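You operate a simulated robot arm through the tools that you are given. There is no shell and no other tool.

You run a simulated robot arm. Do the job below in one go: nothing can be reset, and whatever is moved stays where it is left.

## Task
The drive cage rattles: tighten both screws on its top and the upper bay thumbscrew.
Fine: use the yellow screwdriver on screws one and two, strip neither, and lay it back.

Only the result counts: the job must be done as asked and must still hold three seconds after the hand-in. Knocking over, shifting, dropping, spilling or breaking anything else fails it.

## Robot
A 6-joint arm with a two-finger gripper, fixed in place. Base frame: the origin is at the foot of the arm, x ahead of it, y to its left, z up. Lengths are in mm, angles in degrees, forces in N, time in s.
Its first joint turns from -166.0 to 166.0 degrees. Payload 3.43 kg.
Tool frame: the origin (TCP) lies between the finger pads and is the grasp point; the fingertips stand 20 mm ahead of it; z points along the fingers, y is the line along which they close. The gripper opens to 190 mm. The gripper's body begins 248 mm behind the TCP.
Orientation is told as [roll, pitch, yaw] about the base's x, y, z axes, in that order, counted from this pose: with the fingers straight down and closing along the base's y, the tool's x points along the base's -x, its y along +y and its z along -z.

## Interface
- The arm moves only by the tool move_arm. Its argument "series" is text: rows parted by semicolons, each of 7 numbers parted by spaces: the shift along the tool's x, y, z in mm, then the turn, a rotation vector about the tool's x, y, z in degrees, then the opening, from 0 (shut) to 1 (fully open). In form: x y z rx ry rz jaw; .... A call has 1 to 20 rows; each row is the pose to reach, as a shift and turn from the pose commanded when the call began, along the tool's axes at that moment. Each row takes 0.2 s and may step no farther than 50 mm and 8.6 degrees from the row before; otherwise, or with a gripper value out of range, the whole call is refused. A pose out of reach is approached as far as the arm can. The call stops where the force on the tool passes 90 N (or 10 N more than at its start, if that is more) or the arm is blocked; 0.2 s more then pass. Each finger travels about 153 mm/s and halts on what it meets, pressing with about 42 N; the grip force reading is that of the motor and also rises with nothing between the fingers. The clock runs only during rows and for 0.2 s after the last one: add rows that repeat a pose to give the fingers time. It gives the time, the measured TCP pose, the force on the tool (base axes), the opening and the grip force at its end, in the units of the frame above (readings bear some noise), with the torque about the TCP (base axes, N m) and any sound that the robot's microphone picked up, and new pictures: "views" is both (left out), scene, wrist or none.
- Cameras (640 x 400 px; columns grow to the right, rows downward): "scene" is fixed at [49.3, -648.1, 1415.2]; the picture's right is [0.93, -0.36, 0.00], its down [-0.08, -0.20, -0.98] and it looks along [0.35, 0.91, -0.21] (base axes); focal length 375 px, centre (320, 200). "wrist" rides on the gripper at [71, -9, -288] in the tool frame; the picture's right is [0.12, 0.99, 0.00], its down [-0.96, 0.12, -0.25] and it looks along [-0.25, 0.03, 0.97] (tool axes); focal length 261 px, centre (320, 200). There is no depth. A picture from a camera that has moved, and an enlarged one, comes with that camera's place and axes in the base frame and with its lens.
- lift_body(by): slides the trunk up (or, below 0, down) by that many mm; the arm rides with it, the base frame stays. It gives what a move gives, with no picture.
- zoom(camera, box): a new picture of the part [left, top, right, bottom] of that camera's present view, enlarged. The clock stands still meanwhile.
- job_done(): hands the job in; it is judged then, once.

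Nothing tells you positions but the pictures and the camera data. Unless the task says otherwise, let go and move clear before handing in.

The tools are called after "Call:" as name(argument=value, ...) on one line, values as JSON. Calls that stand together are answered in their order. move_arm: Moves the arm, as the interface text tells. Its arguments: {"type":"object","properties":{"series":{"type":"string"},"views":{"type":"string","enum":["both","scene","wrist","none"]}},"required":["series"]} The other tools are called the same way: lift_body (by) slides the trunk up or down; zoom (camera, box) takes an enlarged picture of a part of a camera's view; job_done () hands the job in.

At the start:

```text
time_s: 0.0
tcp_pos: [382.5, 652.3, 1325.1]
tool_rot: [-0.5, 0.3, 0.0]
ft_force: [-0.1, 0.0, 0.0]
wrist_torque: [0.02, 0.0, -0.02]
finger_gap: 190.0
gripper_force: 0.1
trunk travel left (down, up): [-300.0, 140.0]
```

scene: 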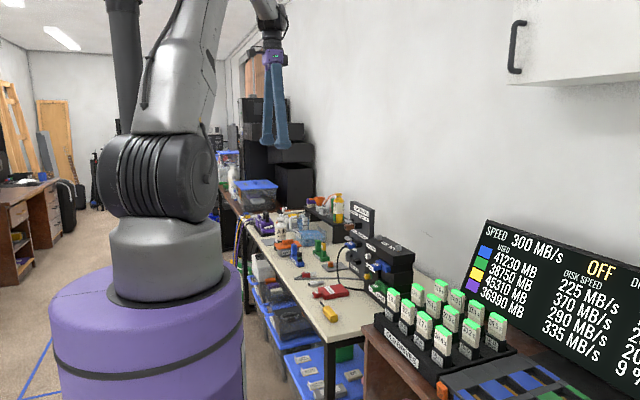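
wrist: 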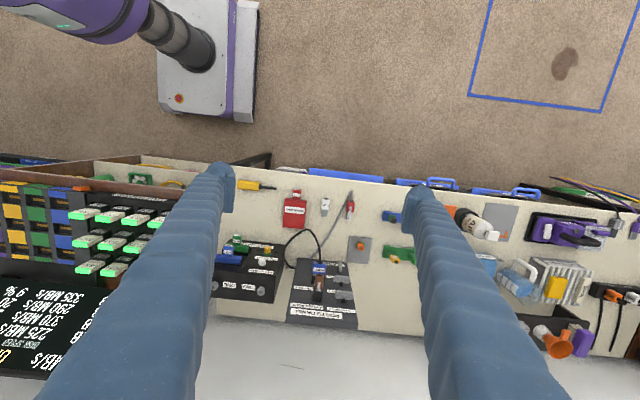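

I see a long workbench ahead of and to the left of the arm, with tools, a black drive cage and other devices. I'll enlarge the pictures first to find the drive cage, its screws and the yellow screwdriver.

Call:
zoom(camera="scene", box=[300, 180, 440, 330])

Call:
zoom(camera="wrist", box=[200, 160, 440, 340])

Call:
zoom(camera="scene", box=[220, 170, 380, 270])

```text
2.67 times, centred on (370, 255) of scene
camera zoom: at [49.3, -648.1, 1415.2], right [0.93, -0.36, 0.0], down [-0.08, -0.2, -0.98], along [0.35, 0.91, -0.21], focal length 999 px, centre (187, 53)
```

zoom: 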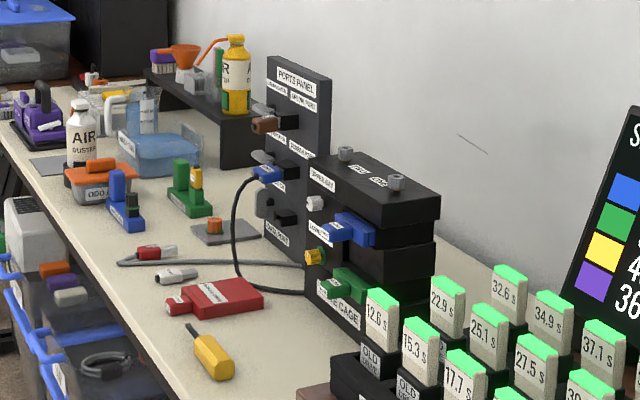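

```text
2.22 times, centred on (320, 250) of wrist
camera zoom: at [315.1, 646.4, 1613.6], right [-0.12, 0.99, -0.01], down [0.96, 0.12, 0.24], along [0.24, 0.02, -0.97], focal length 579 px, centre (320, 89)
```

zoom: 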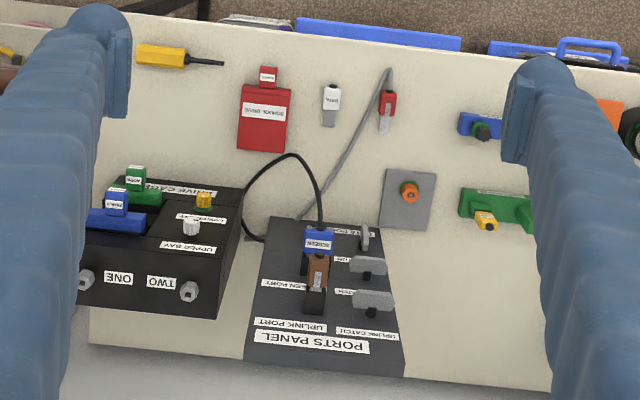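

```text
4.00 times, centred on (300, 220) of scene
camera zoom: at [49.3, -648.1, 1415.2], right [0.93, -0.36, 0.0], down [-0.08, -0.2, -0.98], along [0.35, 0.91, -0.21], focal length 1499 px, centre (400, 120)
```

zoom: 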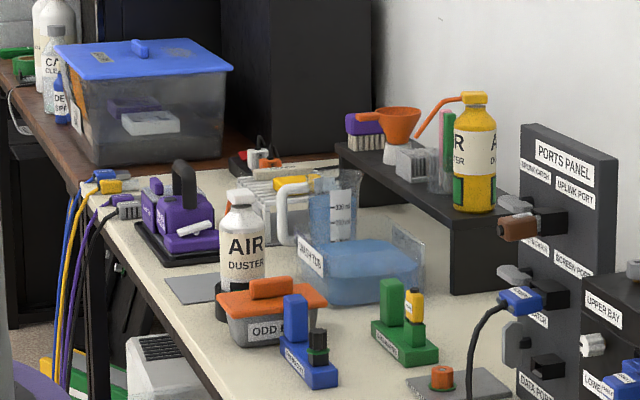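

The drive cage appears to stand near x 740, with screw one at about y 406, screw two at about y 531 and its top near z 980. The yellow screwdriver lies on the bench near (498, 430, 775). I'll move the wrist camera above that area, staying high, for a closer look.

Call:
move_arm(series="-25 -29 18 0 0 0 1; -50 -58 36 0 0 0 1; -75 -87 54 0 0 0 1; -100 -116 71 0 0 0 1; -125 -145 89 0 0 0 1; -150 -173 107 0 0 0 1; -178 -202 125 0 0 0 1; -178 -202 125 0 0 0 1", views="both")

```text
time_s: 1.8
tcp_pos: [559.1, 452.1, 1200.4]
tool_rot: [-0.4, 0.3, 0.0]
ft_force: [-0.7, -0.2, 0.8]
wrist_torque: [0.01, -0.06, 0.02]
finger_gap: 189.9
gripper_force: 0.0
trunk travel left (down, up): [-300.0, 140.0]
camera wrist: at [490.2, 446.4, 1488.8], right [-0.12, 0.99, -0.01], down [0.96, 0.12, 0.24], along [0.24, 0.02, -0.97], focal length 261 px, centre (320, 200)
```

scene: 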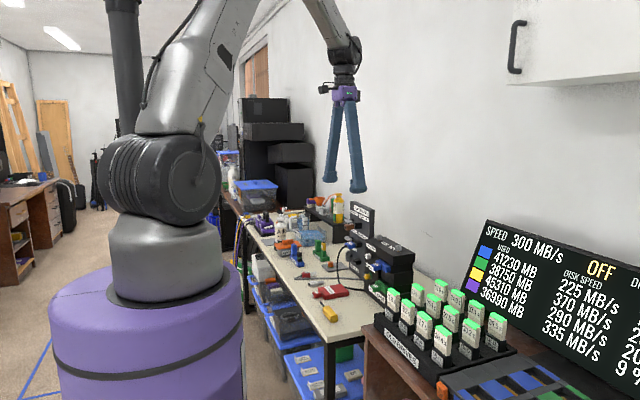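
wrist: 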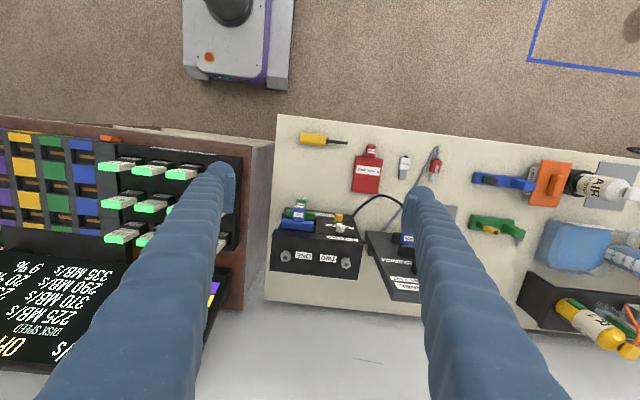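

Call:
zoom(camera="wrist", box=[260, 180, 380, 290])

Call:
zoom(camera="wrist", box=[270, 110, 450, 220])

Call:
zoom(camera="scene", box=[330, 230, 420, 300])

Call:
zoom(camera="scene", box=[295, 270, 385, 340])

```text
3.64 times, centred on (320, 235) of wrist
camera zoom: at [490.2, 446.4, 1488.8], right [-0.12, 0.99, -0.01], down [0.96, 0.12, 0.24], along [0.24, 0.02, -0.97], focal length 948 px, centre (320, 73)
```

zoom: 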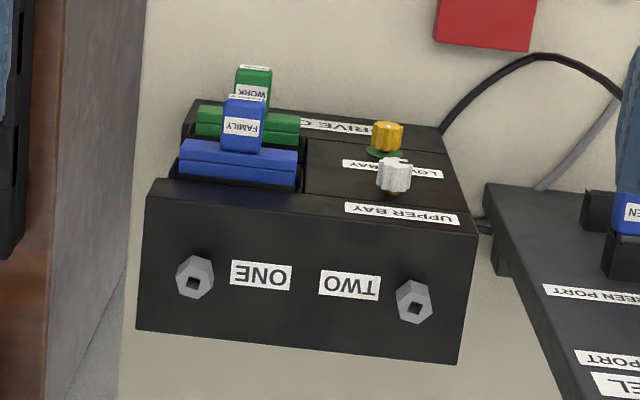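

```text
3.56 times, centred on (360, 165) of wrist
camera zoom: at [490.2, 446.4, 1488.8], right [-0.12, 0.99, -0.01], down [0.96, 0.12, 0.24], along [0.24, 0.02, -0.97], focal length 927 px, centre (178, 324)
```

zoom: 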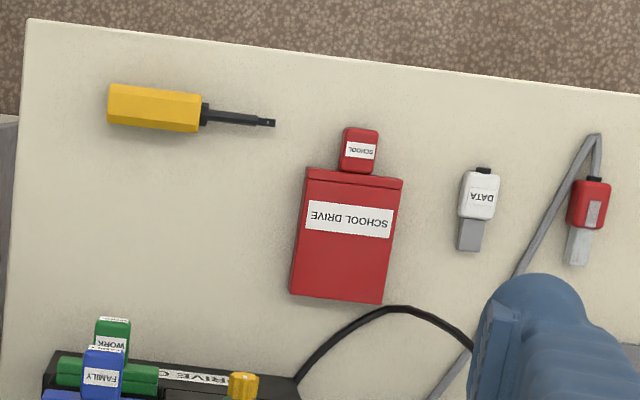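

```text
5.71 times, centred on (375, 265) of scene
camera zoom: at [49.3, -648.1, 1415.2], right [0.93, -0.36, 0.0], down [-0.08, -0.2, -0.98], along [0.35, 0.91, -0.21], focal length 2141 px, centre (6, -171)
```

zoom: 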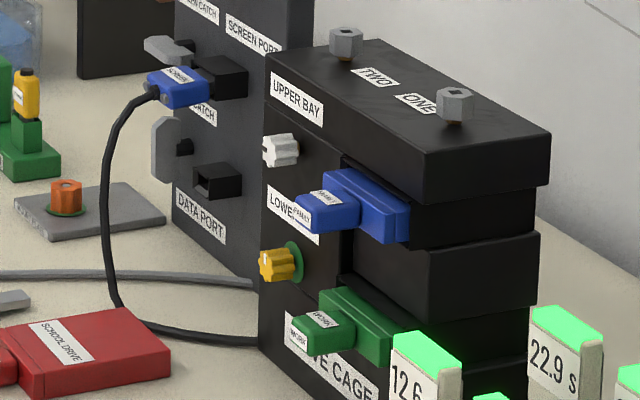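

```text
5.71 times, centred on (340, 305) of scene
camera zoom: at [49.3, -648.1, 1415.2], right [0.93, -0.36, 0.0], down [-0.08, -0.2, -0.98], along [0.35, 0.91, -0.21], focal length 2141 px, centre (206, -400)
```

zoom: 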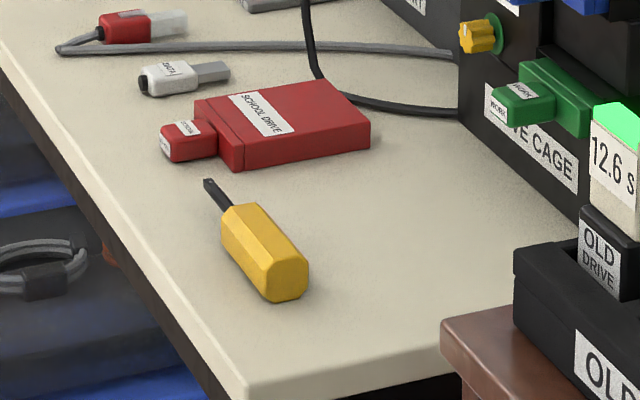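

Screws one and two are hex posts with square sockets on the cage top. The upper bay thumbscrew is the silver knob on the front, near (685, 510, 925), and it shows no green ring while the tight lower one does. The yellow driver lies along +y at about (504, 424) with its handle toward −y. I'll yaw the tool +90° and come down over the driver for a closer look.

Call:
move_arm(series="5 -2.5 18 0 0 -8.2 1; 10 -5 36 0 0 -16.4 1; 15 -7.5 54 0 0 -24.6 1; 20 -10 72 0 0 -32.8 1; 25 -12.5 90 0 0 -41 1; 30 -15 108 0 0 -49.2 1; 35 -17.5 126 0 0 -57.4 1; 40 -20 144 0 0 -65.6 1; 45 -22.5 162 0 0 -73.8 1; 50 -25 180 0 0 -82 1; 55 -28 200 0 0 -90 1; 55 -28 200 0 0 -90 1", views="both")

```text
time_s: 4.4
tcp_pos: [505.1, 419.9, 1004.7]
tool_rot: [0.2, 0.5, 90.1]
ft_force: [0.8, 0.8, -0.2]
wrist_torque: [-0.03, -0.01, 0.0]
finger_gap: 189.9
gripper_force: 0.1
trunk travel left (down, up): [-300.0, 140.0]
camera wrist: at [513.7, 351.9, 1292.7], right [-0.99, -0.12, 0.01], down [-0.12, 0.96, 0.24], along [-0.03, 0.24, -0.97], focal length 261 px, centre (320, 200)
```

scene: 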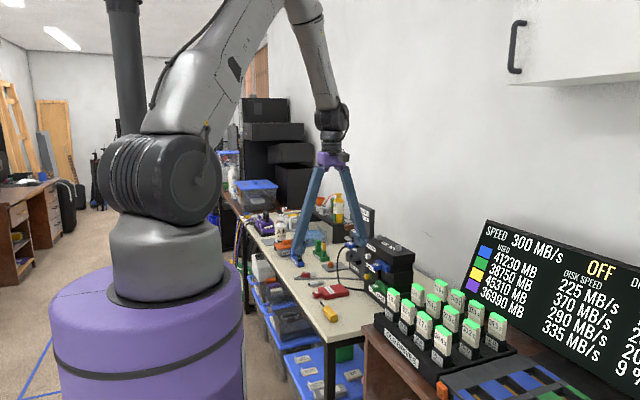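
wrist: 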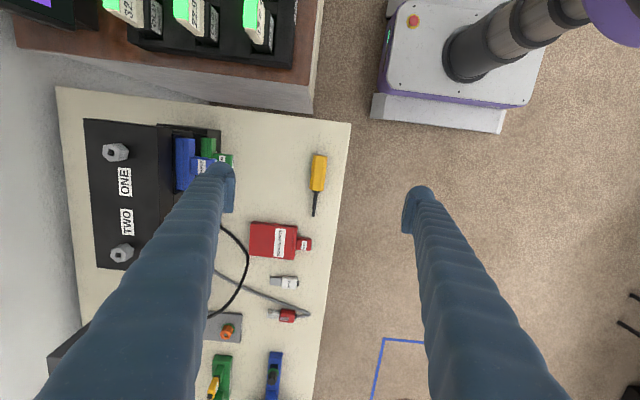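

Call:
zoom(camera="wrist", box=[270, 120, 370, 230])

Call:
zoom(camera="wrist", box=[60, 90, 220, 280])

```text
3.64 times, centred on (320, 175) of wrist
camera zoom: at [513.7, 351.9, 1292.7], right [-0.99, -0.12, 0.01], down [-0.12, 0.96, 0.24], along [-0.03, 0.24, -0.97], focal length 948 px, centre (320, 291)
```

zoom: 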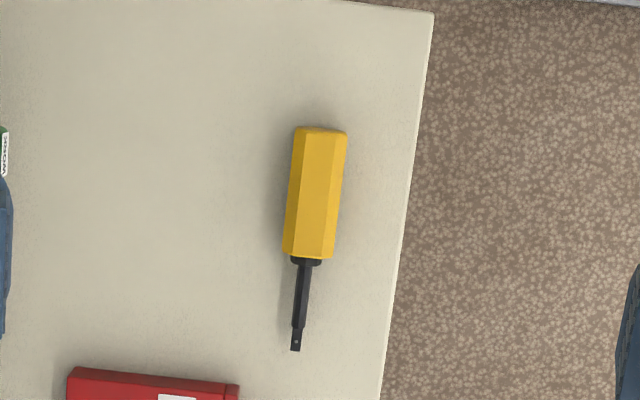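

```text
2.11 times, centred on (140, 185) of wrist
camera zoom: at [513.7, 351.9, 1292.7], right [-0.99, -0.12, 0.01], down [-0.12, 0.96, 0.24], along [-0.03, 0.24, -0.97], focal length 549 px, centre (699, 232)
```

zoom: 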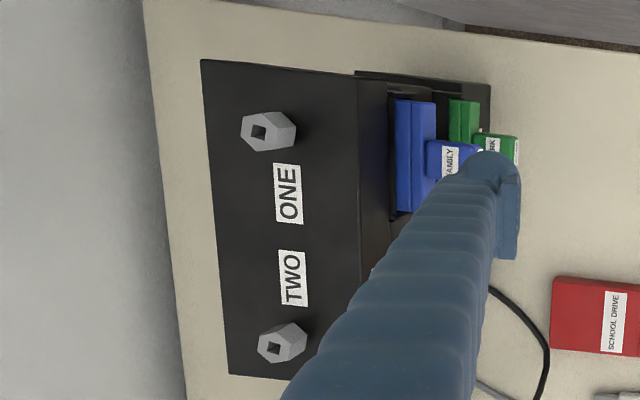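

The driver lies along +y at x≈507, with its handle spanning y≈392–463 and its tip at y≈516. Before picking it up I'll do the thumbscrew and check horizontal reach. I'll raise the arm and turn the tool until it points along +x with the camera on top.

Call:
move_arm(series="-2 -6.3 -15 4.619 4.619 -4.619 1; -4 -12.6 -30 9.238 9.238 -9.238 1; -6 -19 -45 13.856 13.856 -13.856 1; -8 -25.3 -60 18.475 18.475 -18.475 1; -10 -31.6 -75 23.094 23.094 -23.094 1; -12 -38 -90 27.713 27.713 -27.713 0.8; -14 -44.3 -100 32.332 32.332 -32.332 0.8; -16 -50.6 -110 36.95 36.95 -36.95 0.7; -18 -57 -115 41.569 41.569 -41.569 0.7; -20 -63.3 -120 46.188 46.188 -46.188 0.6; -22 -69.6 -125 50.807 50.807 -50.807 0.6; -24 -76 -125 55.426 55.426 -55.426 0.5; -26 -82.3 -125 60.044 60.044 -60.044 0.5; -28 -88.6 -125 64.663 64.663 -64.663 0.5; -30 -95 -125 69.282 69.282 -69.282 0.5; -30 -95 -125 69.282 69.282 -69.282 0.5", views="both")

```text
time_s: 7.8
tcp_pos: [599.3, 451.5, 1126.4]
tool_rot: [64.9, 89.4, -114.9]
ft_force: [-0.8, 0.3, 0.1]
wrist_torque: [0.01, -0.01, -0.03]
finger_gap: 94.9
gripper_force: 0.1
trunk travel left (down, up): [-300.0, 140.0]
camera wrist: at [312.2, 460.3, 1198.7], right [0.0, -0.99, 0.13], down [-0.25, -0.12, -0.96], along [0.97, -0.03, -0.25], focal length 261 px, centre (320, 200)
```

scene: 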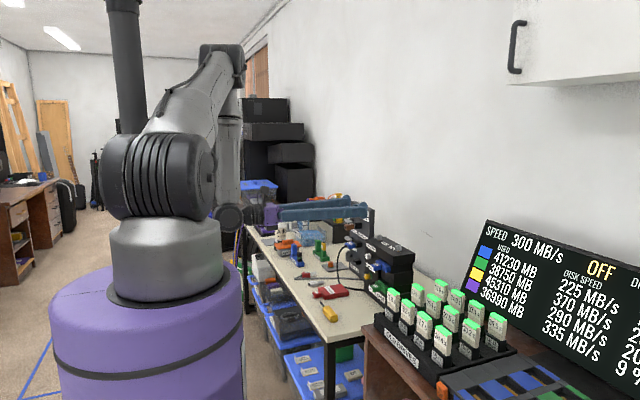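
wrist: 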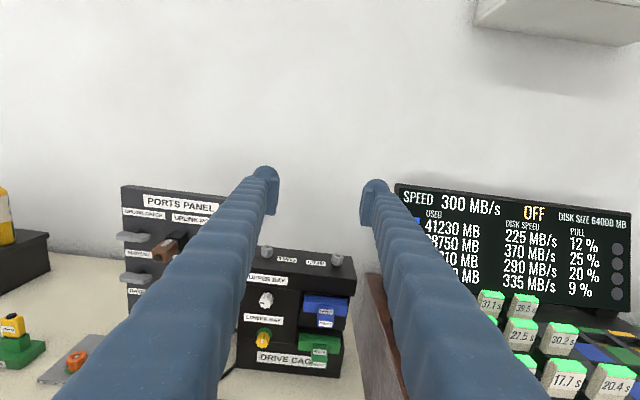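

The tool now points along +x, level, with the camera above it, and the cage front is in view. I'll zoom in on the knobs and the screw tops.

Call:
zoom(camera="wrist", box=[220, 230, 370, 380])

Call:
zoom(camera="wrist", box=[100, 170, 260, 320])

Call:
zoom(camera="scene", box=[320, 200, 420, 290])

```text
2.67 times, centred on (295, 305) of wrist
camera zoom: at [312.2, 460.3, 1198.7], right [0.0, -0.99, 0.13], down [-0.25, -0.12, -0.96], along [0.97, -0.03, -0.25], focal length 695 px, centre (387, -80)
```

zoom: 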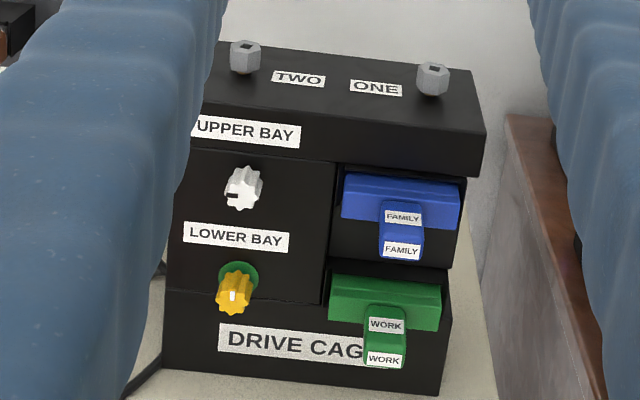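

```text
2.67 times, centred on (180, 245) of wrist
camera zoom: at [312.2, 460.3, 1198.7], right [0.0, -0.99, 0.13], down [-0.25, -0.12, -0.96], along [0.97, -0.03, -0.25], focal length 695 px, centre (693, 80)
```

zoom: 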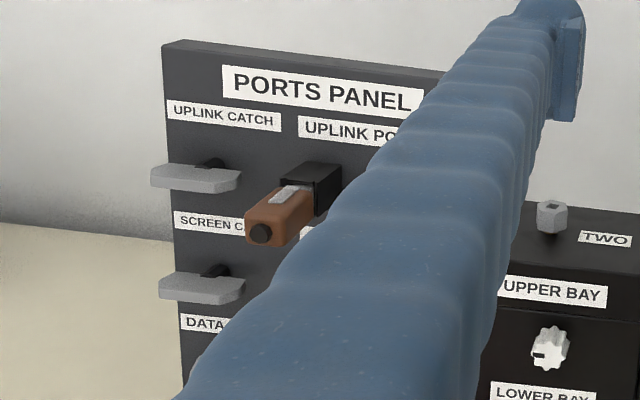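

```text
4.44 times, centred on (370, 245) of scene
camera zoom: at [49.3, -648.1, 1415.2], right [0.93, -0.36, 0.0], down [-0.08, -0.2, -0.98], along [0.35, 0.91, -0.21], focal length 1666 px, centre (98, 0)
```

zoom: 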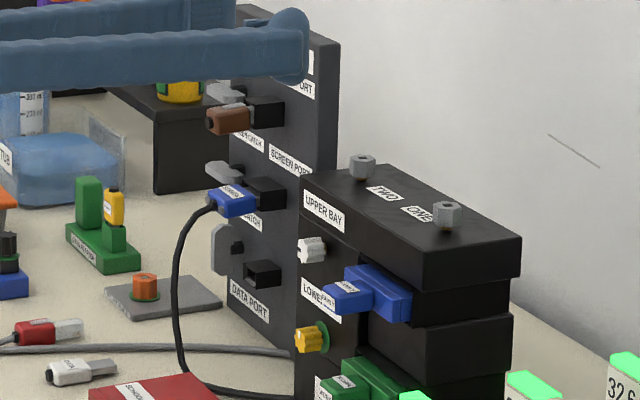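

The silver knob looks to be at about (680–690, 514, 924), with a dark mark at 9 o'clock; the tight gold knob's white mark points up. I'll lower the tool to face the silver knob from about 80 mm in front.

Call:
move_arm(series="-35 -11 0 0 0 0 0.4; -70 -22 0 0 0 0 0.3; -105 -33 0 0 0 0 0.3; -140 -43 0 0 0 0 0.3; -172 -53 0 0 0 0 0.3; -202 -62 0 0 0 0 0.3; -202 -62 0 0 0 0 0.3", views="both")

Call:
zoom(camera="wrist", box=[250, 130, 410, 260])

Call:
zoom(camera="scene", box=[320, 200, 420, 290])

```text
time_s: 9.4
tcp_pos: [598.3, 513.7, 927.0]
tool_rot: [60.6, 89.6, -119.4]
ft_force: [-0.3, 0.0, -0.1]
wrist_torque: [0.0, -0.03, -0.03]
finger_gap: 56.8
gripper_force: 0.0
trunk travel left (down, up): [-300.0, 140.0]
camera wrist: at [311.1, 522.1, 996.8], right [0.0, -0.99, 0.13], down [-0.25, -0.12, -0.96], along [0.97, -0.03, -0.25], focal length 261 px, centre (320, 200)
```

scene: 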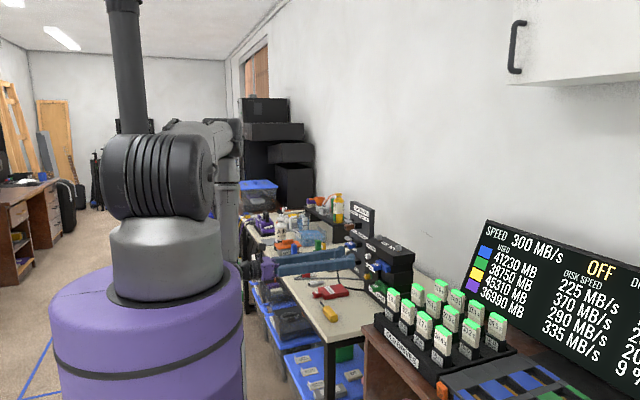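
wrist: 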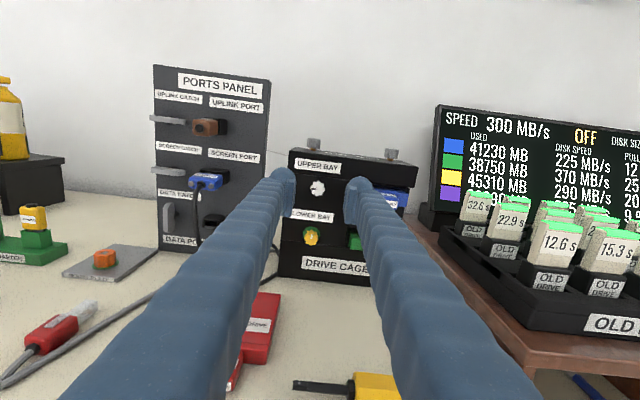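

```text
3.08 times, centred on (330, 195) of wrist
camera zoom: at [311.1, 522.1, 996.8], right [0.0, -0.99, 0.13], down [-0.25, -0.12, -0.96], along [0.97, -0.03, -0.25], focal length 802 px, centre (289, 215)
```

zoom: 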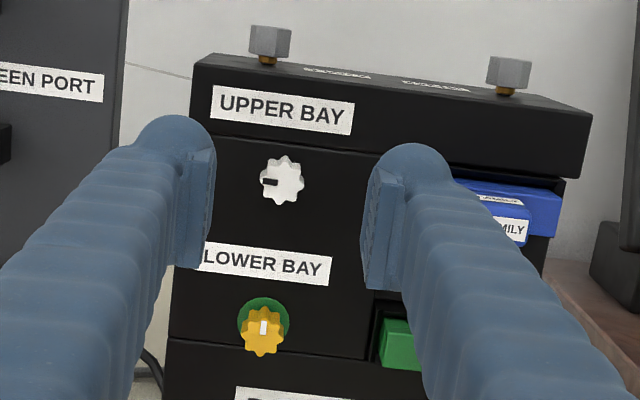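

```text
4.44 times, centred on (370, 245) of scene
camera zoom: at [49.3, -648.1, 1415.2], right [0.93, -0.36, 0.0], down [-0.08, -0.2, -0.98], along [0.35, 0.91, -0.21], focal length 1666 px, centre (98, 0)
```

zoom: 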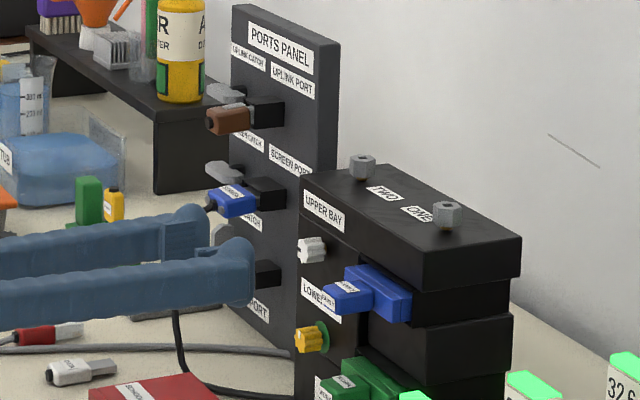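

The silver knob sits about 3 mm toward +y and 8 mm below the tool axis, and its centre is near x≈692. I'll correct that and advance in steps until the fingertips are just short of it.

Call:
move_arm(series="-4 -1.5 20 0 0 0 0.28; -8 -3 40 0 0 0 0.28; -8 -3 50 0 0 0 0.28; -8 -3 50 0 0 0 0.28", views="both")

Call:
zoom(camera="wrist", box=[260, 140, 380, 240])

Call:
zoom(camera="scene", box=[350, 220, 420, 270])

```text
time_s: 10.4
tcp_pos: [649.4, 514.0, 915.9]
tool_rot: [59.1, 89.6, -120.9]
ft_force: [-0.4, -0.8, 0.6]
wrist_torque: [-0.02, -0.01, 0.02]
finger_gap: 53.2
gripper_force: 0.0
trunk travel left (down, up): [-300.0, 140.0]
camera wrist: at [362.1, 523.6, 987.8], right [0.0, -0.99, 0.13], down [-0.25, -0.12, -0.96], along [0.97, -0.03, -0.25], focal length 261 px, centre (320, 200)
```

scene: 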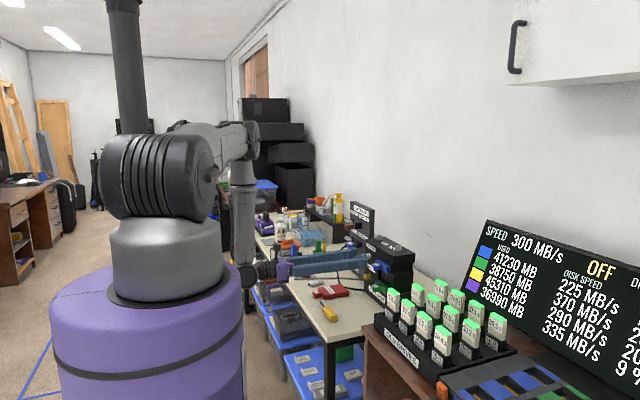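
wrist: 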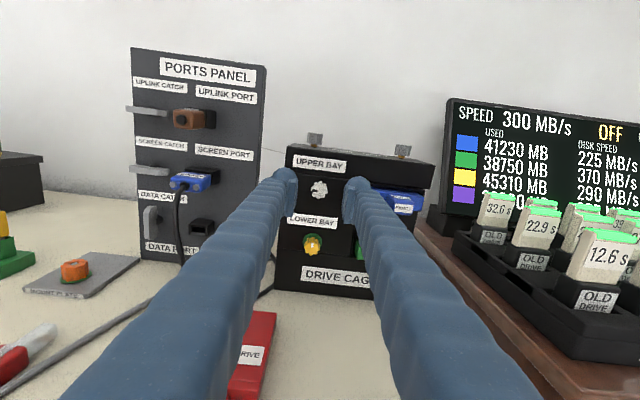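

```text
4.00 times, centred on (320, 190) of wrist
camera zoom: at [362.1, 523.6, 987.8], right [0.0, -0.99, 0.13], down [-0.25, -0.12, -0.96], along [0.97, -0.03, -0.25], focal length 1043 px, centre (320, 240)
```

zoom: 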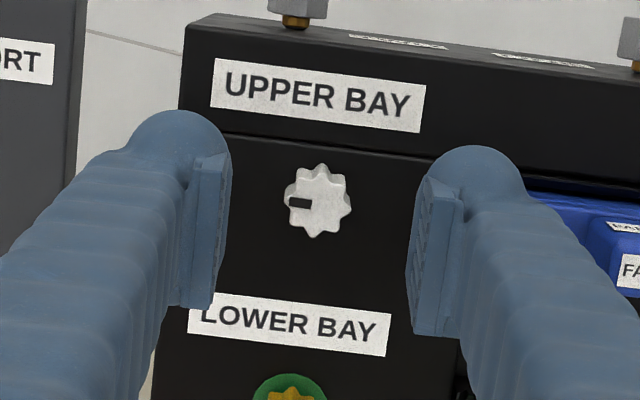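

```text
8.00 times, centred on (385, 245) of scene
camera zoom: at [49.3, -648.1, 1415.2], right [0.93, -0.36, 0.0], down [-0.08, -0.2, -0.98], along [0.35, 0.91, -0.21], focal length 2998 px, centre (-200, -160)
```

zoom: 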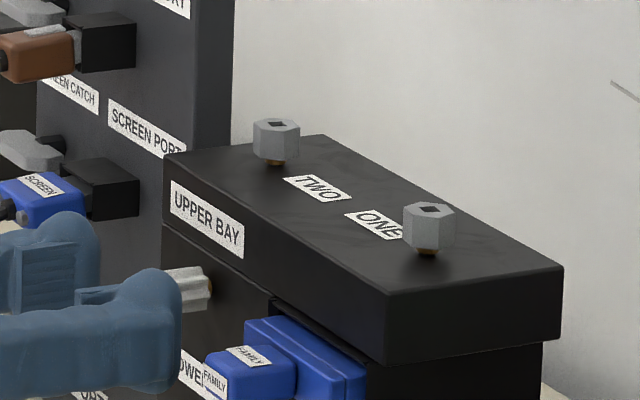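

The tool axis now lines up with the knob. I'll advance 28 mm so the pads straddle it, then close gently and check the reading.

Call:
move_arm(series="0 0 7 0 0 0 0.28; 0 0 14 0 0 0 0.28; 0 0 21 0 0 0 0.28; 0 0 28 0 0 0 0.28; 0 0 28 0 0 0 0.28", views="both")

Call:
zoom(camera="wrist", box=[260, 140, 380, 240])

Call:
zoom(camera="scene", box=[350, 220, 420, 270])

```text
time_s: 11.6
tcp_pos: [678.1, 513.9, 914.3]
tool_rot: [58.7, 89.5, -121.3]
ft_force: [-0.9, 0.5, -0.4]
wrist_torque: [-0.01, 0.02, 0.05]
finger_gap: 53.0
gripper_force: 0.1
trunk travel left (down, up): [-300.0, 140.0]
camera wrist: at [391.1, 523.0, 987.2], right [0.0, -0.99, 0.13], down [-0.25, -0.12, -0.96], along [0.97, -0.03, -0.25], focal length 261 px, centre (320, 200)
```

scene: 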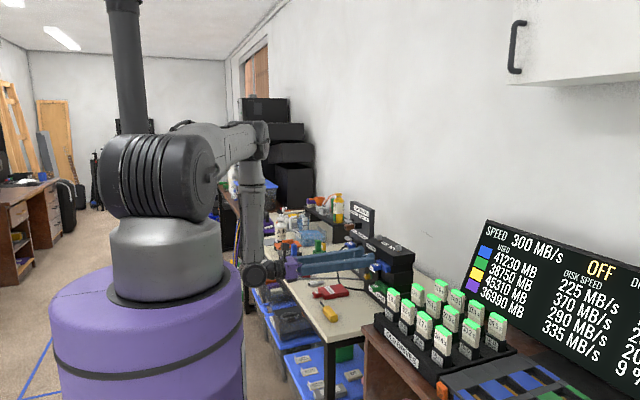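
wrist: 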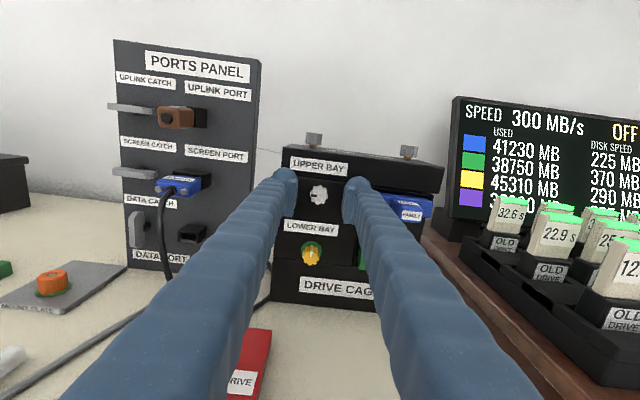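

```text
4.00 times, centred on (320, 190) of wrist
camera zoom: at [391.1, 523.0, 987.2], right [0.0, -0.99, 0.13], down [-0.25, -0.12, -0.96], along [0.97, -0.03, -0.25], focal length 1043 px, centre (320, 240)
```

zoom: 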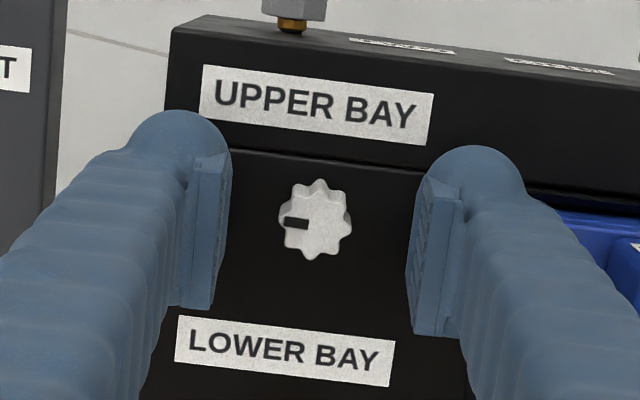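

```text
8.00 times, centred on (385, 245) of scene
camera zoom: at [49.3, -648.1, 1415.2], right [0.93, -0.36, 0.0], down [-0.08, -0.2, -0.98], along [0.35, 0.91, -0.21], focal length 2998 px, centre (-200, -160)
```

zoom: 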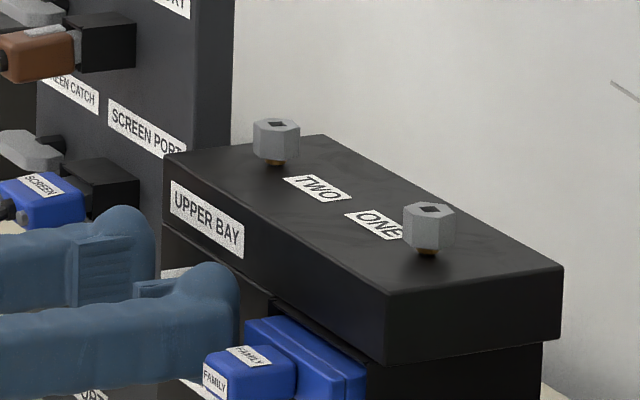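

The knob lies between the pads with a small offset of about 1.5 mm toward +y. I'll centre on it and close the fingers.

Call:
move_arm(series="0 -1.3 0 0 0 0 0.28; 0 -1.3 0 0 0 0 0.18; 0 -1.3 0 0 0 0 0.1; 0 -1.3 0 0 0 0 0.05; 0 -1.3 0 0 0 0 0.05", views="both")

Call:
zoom(camera="wrist", box=[260, 140, 380, 240])

```text
time_s: 12.8
tcp_pos: [678.4, 515.9, 915.3]
tool_rot: [58.9, 89.5, -121.1]
ft_force: [0.4, 0.8, -0.1]
wrist_torque: [0.02, 0.02, 0.03]
finger_gap: 19.0
gripper_force: 44.8
trunk travel left (down, up): [-300.0, 140.0]
camera wrist: at [391.3, 524.3, 987.5], right [0.0, -0.99, 0.13], down [-0.25, -0.12, -0.96], along [0.97, -0.03, -0.25], focal length 261 px, centre (320, 200)
```

scene: 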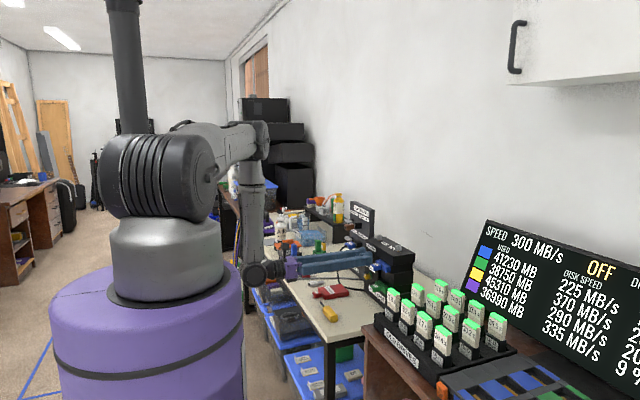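
wrist: 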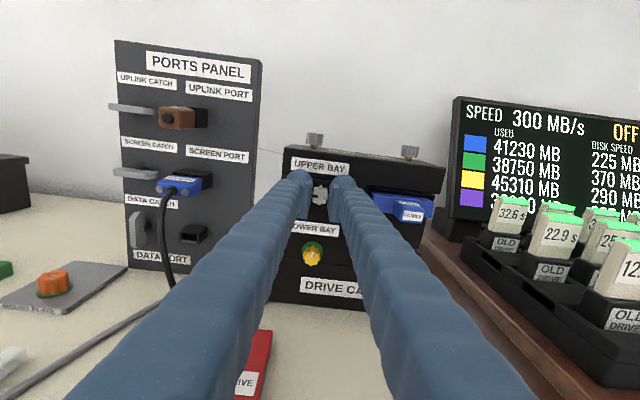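

```text
4.00 times, centred on (320, 190) of wrist
camera zoom: at [391.3, 524.3, 987.5], right [0.0, -0.99, 0.13], down [-0.25, -0.12, -0.96], along [0.97, -0.03, -0.25], focal length 1043 px, centre (320, 240)
```

zoom: 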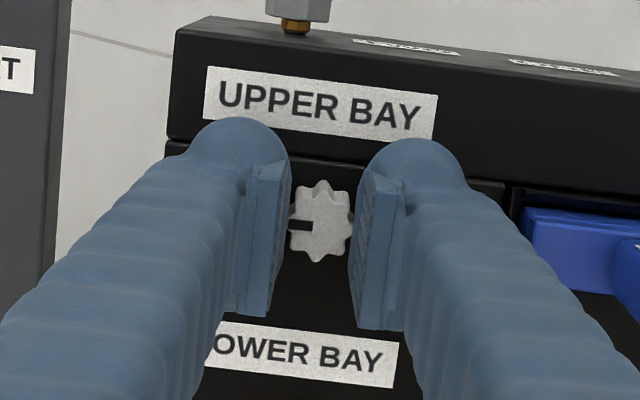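

The pads hold the knob firmly at a 19 mm gap, and the forces are near zero. I'll turn it clockwise, which is positive about tool z, by about 40° and check the torque.

Call:
move_arm(series="0 0 0 0 0 8 0.05; 0 0 0 0 0 16 0.05; 0 0 0 0 0 24 0.05; 0 0 0 0 0 32 0.05; 0 0 0 0 0 40 0.05", views="wrist")

Call:
zoom(camera="wrist", box=[260, 140, 380, 240])

```text
time_s: 14.0
tcp_pos: [678.9, 515.2, 916.2]
tool_rot: [-89.6, 50.3, 90.3]
ft_force: [2.9, -3.1, 0.7]
wrist_torque: [-0.02, 0.39, 0.25]
finger_gap: 18.9
gripper_force: 44.7
trunk travel left (down, up): [-300.0, 140.0]
camera wrist: at [391.2, 476.8, 976.7], right [0.0, -0.84, -0.54], down [-0.25, 0.53, -0.81], along [0.97, 0.13, -0.21], focal length 261 px, centre (320, 200)
```

wrist: 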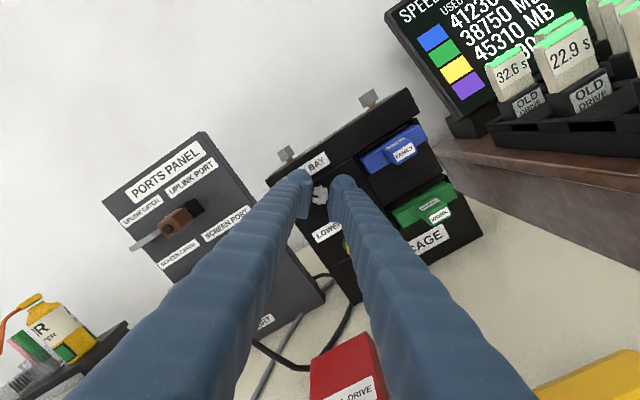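

```text
4.00 times, centred on (320, 190) of wrist
camera zoom: at [391.2, 476.8, 976.7], right [0.0, -0.84, -0.54], down [-0.25, 0.53, -0.81], along [0.97, 0.13, -0.21], focal length 1043 px, centre (320, 240)
```

zoom: 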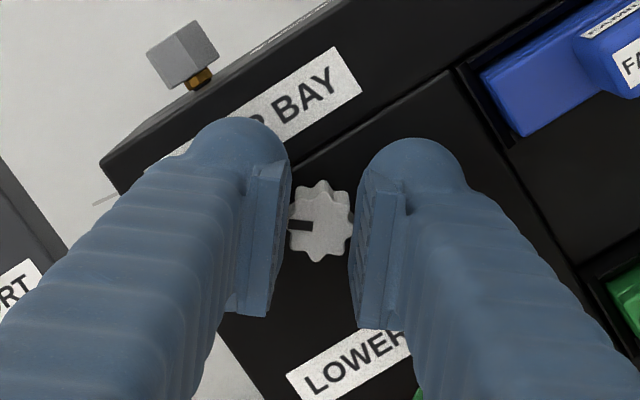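

The knob turns with the gripper and there is little torque. I'll keep turning clockwise.

Call:
move_arm(series="0 0 0 0 0 8 0.05; 0 0 0 0 0 16 0.05; 0 0 0 0 0 24 0.05; 0 0 0 0 0 32 0.05; 0 0 0 0 0 40 0.05; 0 0 0 0 0 48 0.05", views="both")

Call:
zoom(camera="wrist", box=[260, 140, 380, 240])

Call:
zoom(camera="scene", box=[350, 220, 420, 270])

```text
time_s: 15.4
tcp_pos: [679.5, 514.2, 915.8]
tool_rot: [-89.8, 2.3, 90.0]
ft_force: [10.0, -8.2, 0.2]
wrist_torque: [-0.06, 0.02, 0.03]
finger_gap: 19.1
gripper_force: 44.9
trunk travel left (down, up): [-300.0, 140.0]
camera wrist: at [390.9, 445.0, 927.9], right [-0.01, -0.16, -0.99], down [-0.25, 0.96, -0.15], along [0.97, 0.24, -0.04], focal length 261 px, centre (320, 200)
```

scene: 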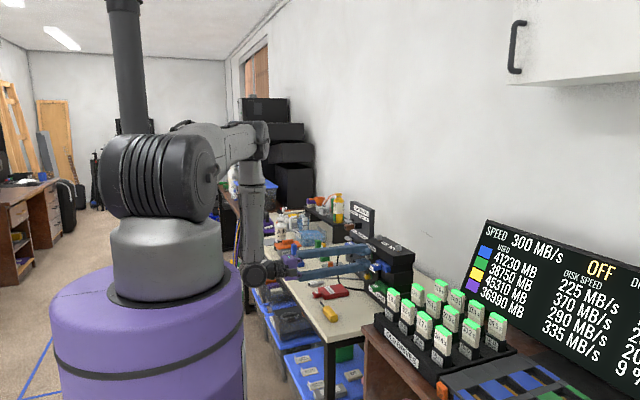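
wrist: 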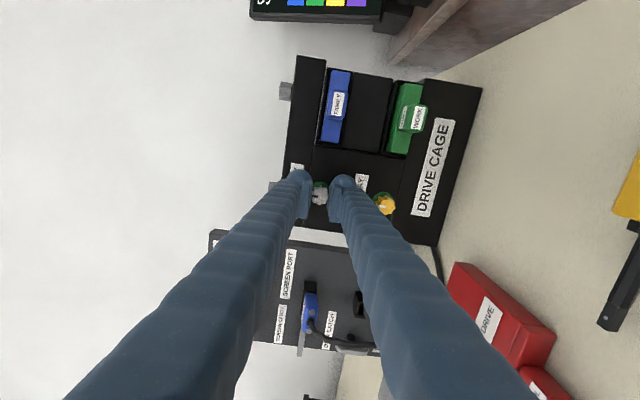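

```text
4.00 times, centred on (320, 190) of wrist
camera zoom: at [390.9, 445.0, 927.9], right [-0.01, -0.16, -0.99], down [-0.25, 0.96, -0.15], along [0.97, 0.24, -0.04], focal length 1043 px, centre (320, 240)
```

zoom: 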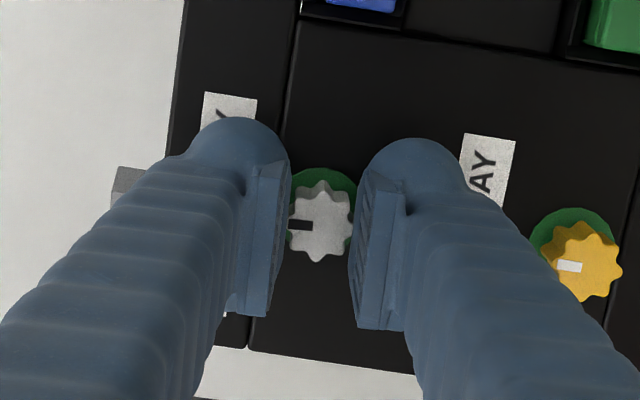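

```text
8.00 times, centred on (385, 245) of scene
camera zoom: at [49.3, -648.1, 1415.2], right [0.93, -0.36, 0.0], down [-0.08, -0.2, -0.98], along [0.35, 0.91, -0.21], focal length 2998 px, centre (-200, -160)
```

zoom: 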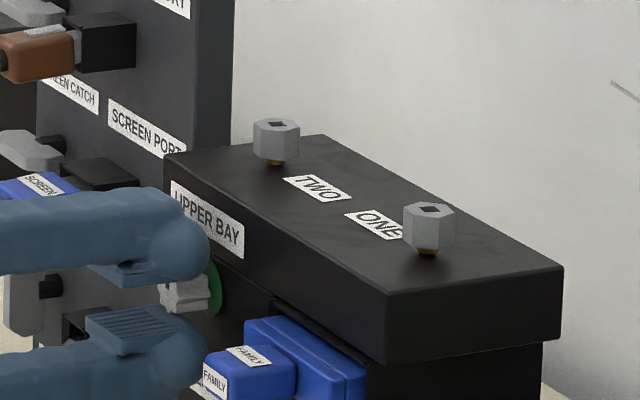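

After about 88° a green ring has appeared behind the silver knob, and its mark points up like the tight gold one. I'll nudge it 2° more to check that it is snug, watching the torque.

Call:
move_arm(series="0 0 0 0 0 1 0.05; 0 0 0 0 0 2 0.05; 0 0 0 0 0 2 0.05", views="wrist")

Call:
zoom(camera="wrist", box=[260, 140, 420, 240])

```text
time_s: 16.2
tcp_pos: [677.9, 513.9, 915.3]
tool_rot: [-89.7, 0.4, 89.9]
ft_force: [6.1, -11.3, -2.1]
wrist_torque: [-0.03, 0.01, -0.03]
finger_gap: 18.8
gripper_force: 45.4
trunk travel left (down, up): [-300.0, 140.0]
camera wrist: at [390.9, 444.8, 925.8], right [-0.01, -0.13, -0.99], down [-0.25, 0.96, -0.12], along [0.97, 0.24, -0.04], focal length 261 px, centre (320, 200)
```

wrist: 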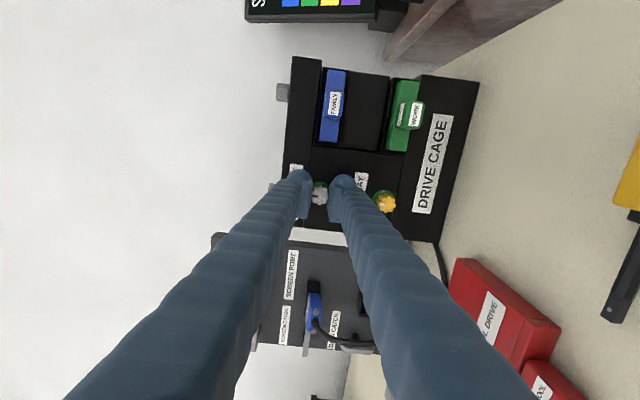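

```text
4.00 times, centred on (340, 190) of wrist
camera zoom: at [390.9, 444.8, 925.8], right [-0.01, -0.13, -0.99], down [-0.25, 0.96, -0.12], along [0.97, 0.24, -0.04], focal length 1043 px, centre (240, 240)
```

zoom: 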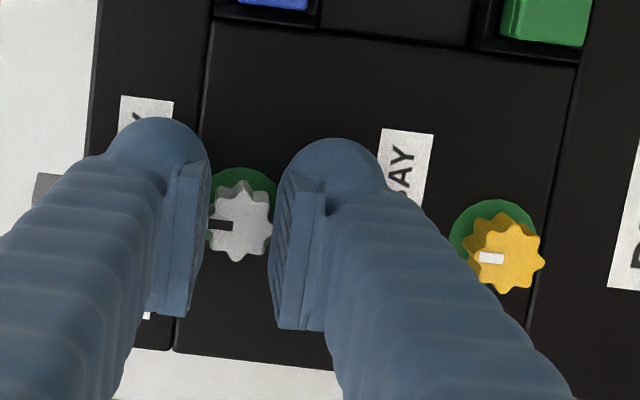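

The silver and gold knob marks are now parallel and both rings show green. I'll release and back straight out, then check.

Call:
move_arm(series="0 0 0 0 0 0 0.15; 0 0 0 0 0 0 0.25; 0 0 0 0 0 0 0.25; 0 0 -20 0 0 0 0.25; 0 0 -50 0 0 0 0.25; 0 0 -80 0 0 0 0.25; 0 0 -80 0 0 0 0.25", views="both")

Call:
zoom(camera="wrist", box=[260, 140, 420, 240])

Call:
zoom(camera="scene", box=[350, 220, 420, 270])

```text
time_s: 17.8
tcp_pos: [595.4, 514.2, 917.6]
tool_rot: [-89.7, 0.5, 90.0]
ft_force: [-0.3, 0.8, -0.1]
wrist_torque: [0.0, -0.03, 0.01]
finger_gap: 47.4
gripper_force: 0.0
trunk travel left (down, up): [-300.0, 140.0]
camera wrist: at [308.9, 443.6, 927.9], right [0.0, -0.13, -0.99], down [-0.25, 0.96, -0.12], along [0.97, 0.25, -0.04], focal length 261 px, centre (320, 200)
```

scene: 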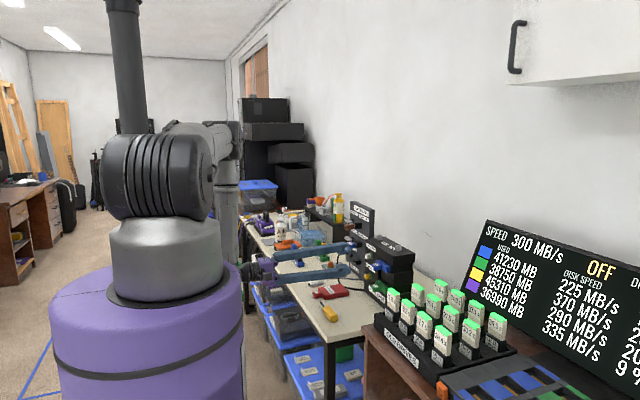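
wrist: 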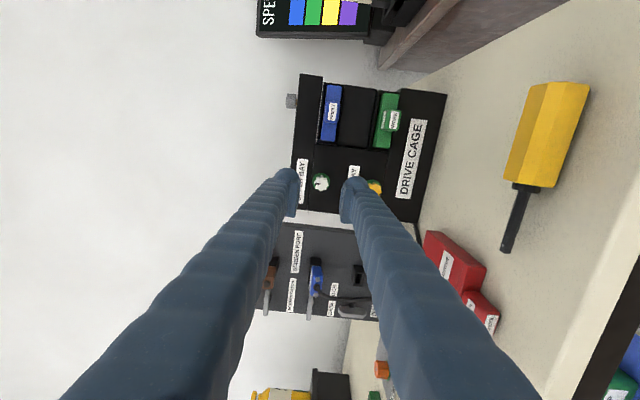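

```text
4.00 times, centred on (340, 190) of wrist
camera zoom: at [308.9, 443.6, 927.9], right [0.0, -0.13, -0.99], down [-0.25, 0.96, -0.12], along [0.97, 0.25, -0.04], focal length 1043 px, centre (240, 240)
```

zoom: 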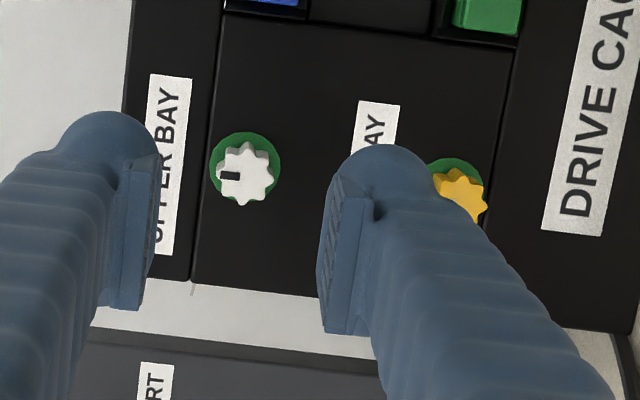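

```text
8.00 times, centred on (385, 245) of scene
camera zoom: at [49.3, -648.1, 1415.2], right [0.93, -0.36, 0.0], down [-0.08, -0.2, -0.98], along [0.35, 0.91, -0.21], focal length 2998 px, centre (-200, -160)
```

zoom: 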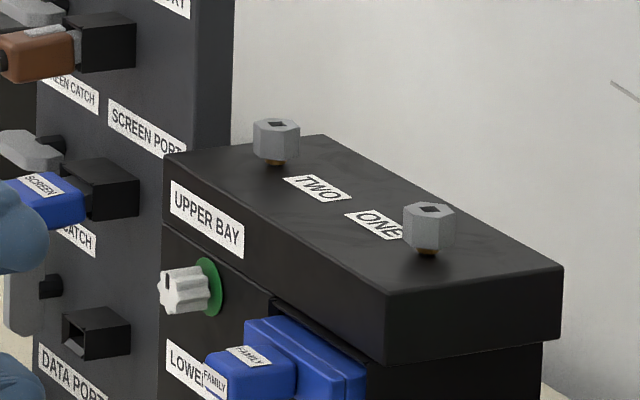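

The upper bay thumbscrew is tight, with its mark up and a green ring. Next I'll rotate the tool straight down, with its x axis along −y, and hover over the screwdriver handle near (507, 428).

Call:
move_arm(series="8 -3 -8 -8.2 0 0 0.35; 16 -6 -16 -16.4 0 0 0.35; 24 -6 -24 -24.6 0 0 0.35; 32 -6 -32 -32.8 0 0 0.35; 40 -6 -40 -41 0 0 0.35; 48 -6 -48 -49.2 0 0 0.35; 56 0 -56 -57.4 0 0 0.35; 64 8 -64 -65.6 0 0 0.35; 72 18 -72 -73.8 0 0 0.35; 80 28 -80 -82 0 0 0.35; 86 37 -88 -90 0 0 0.35; 86 37 -88 -90 0 0 0.35", views="both")

Call:
zoom(camera="wrist", box=[230, 80, 410, 280])

Call:
zoom(camera="scene", box=[300, 260, 370, 340])

```text
time_s: 20.4
tcp_pos: [517.7, 421.3, 881.6]
tool_rot: [-0.9, 1.5, 91.8]
ft_force: [-3.9, 3.8, -0.8]
wrist_torque: [-0.77, -0.91, -0.01]
finger_gap: 66.6
gripper_force: 0.1
trunk travel left (down, up): [-300.0, 140.0]
camera wrist: at [523.6, 358.9, 1170.7], right [-0.99, -0.15, -0.01], down [-0.15, 0.96, 0.22], along [-0.02, 0.22, -0.98], focal length 261 px, centre (320, 200)
```

scene: 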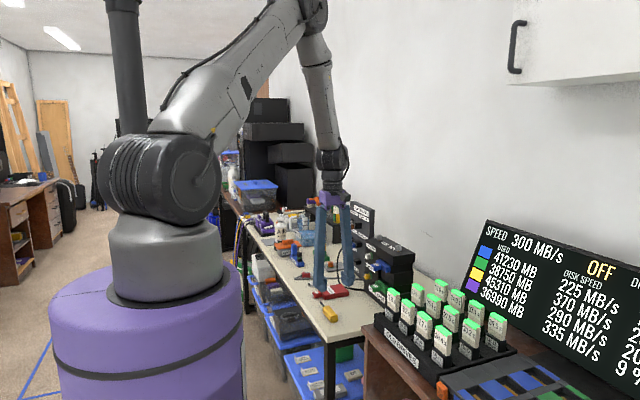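
wrist: 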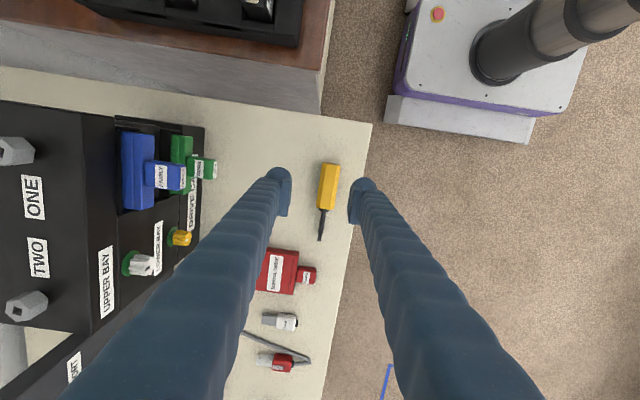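

```text
2.00 times, centred on (320, 180) of wrist
camera zoom: at [523.6, 358.9, 1170.7], right [-0.99, -0.15, -0.01], down [-0.15, 0.96, 0.22], along [-0.02, 0.22, -0.98], focal length 521 px, centre (320, 240)
```

zoom: 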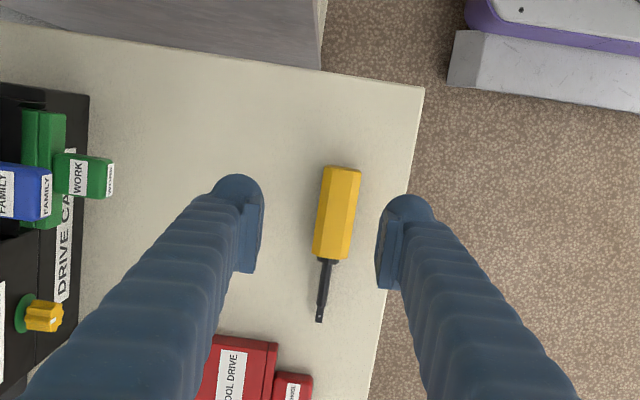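

```text
5.00 times, centred on (335, 300) of scene
camera zoom: at [49.3, -648.1, 1415.2], right [0.93, -0.36, 0.0], down [-0.08, -0.2, -0.98], along [0.35, 0.91, -0.21], focal length 1874 px, centre (245, -300)
```

zoom: 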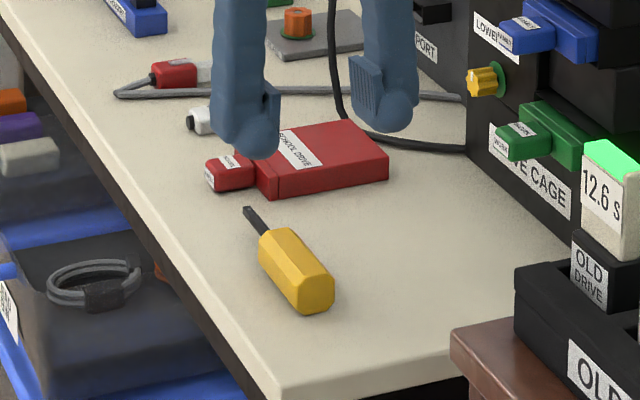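

The arm may still be settling from that large swing. I'll hold still and read the pose again before descending.

Call:
move_arm(series="0 0 0 0 0 0 0.35; 0 0 0 0 0 0 0.35; 0 0 0 0 0 0 0.35", views="wrist")

Call:
zoom(camera="wrist", box=[260, 120, 380, 270])

```text
time_s: 21.2
tcp_pos: [509.4, 428.7, 881.2]
tool_rot: [0.3, 0.5, 89.9]
ft_force: [-0.4, 0.7, -0.6]
wrist_torque: [-0.01, 0.02, 0.03]
finger_gap: 66.6
gripper_force: 0.2
trunk travel left (down, up): [-300.0, 140.0]
camera wrist: at [519.7, 360.8, 1168.6], right [-0.99, -0.12, 0.01], down [-0.11, 0.96, 0.24], along [-0.03, 0.24, -0.97], focal length 261 px, centre (320, 200)
```

wrist: 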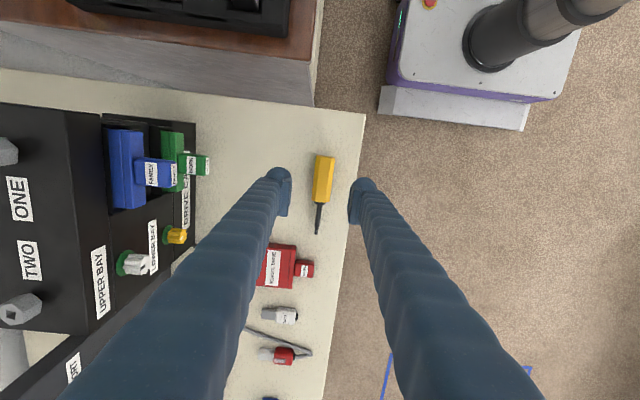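

```text
2.67 times, centred on (320, 195) of wrist
camera zoom: at [519.7, 360.8, 1168.6], right [-0.99, -0.12, 0.01], down [-0.11, 0.96, 0.24], along [-0.03, 0.24, -0.97], focal length 695 px, centre (320, 213)
```

zoom: 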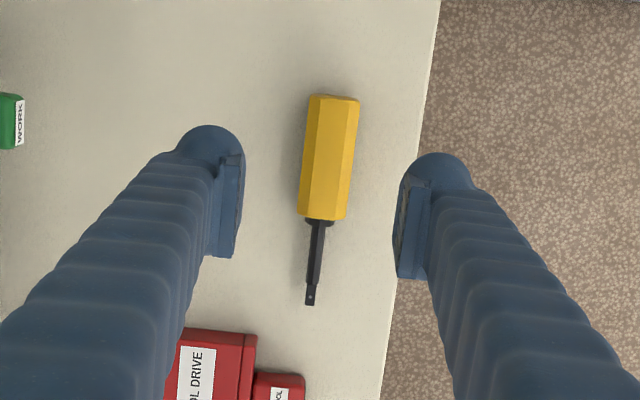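

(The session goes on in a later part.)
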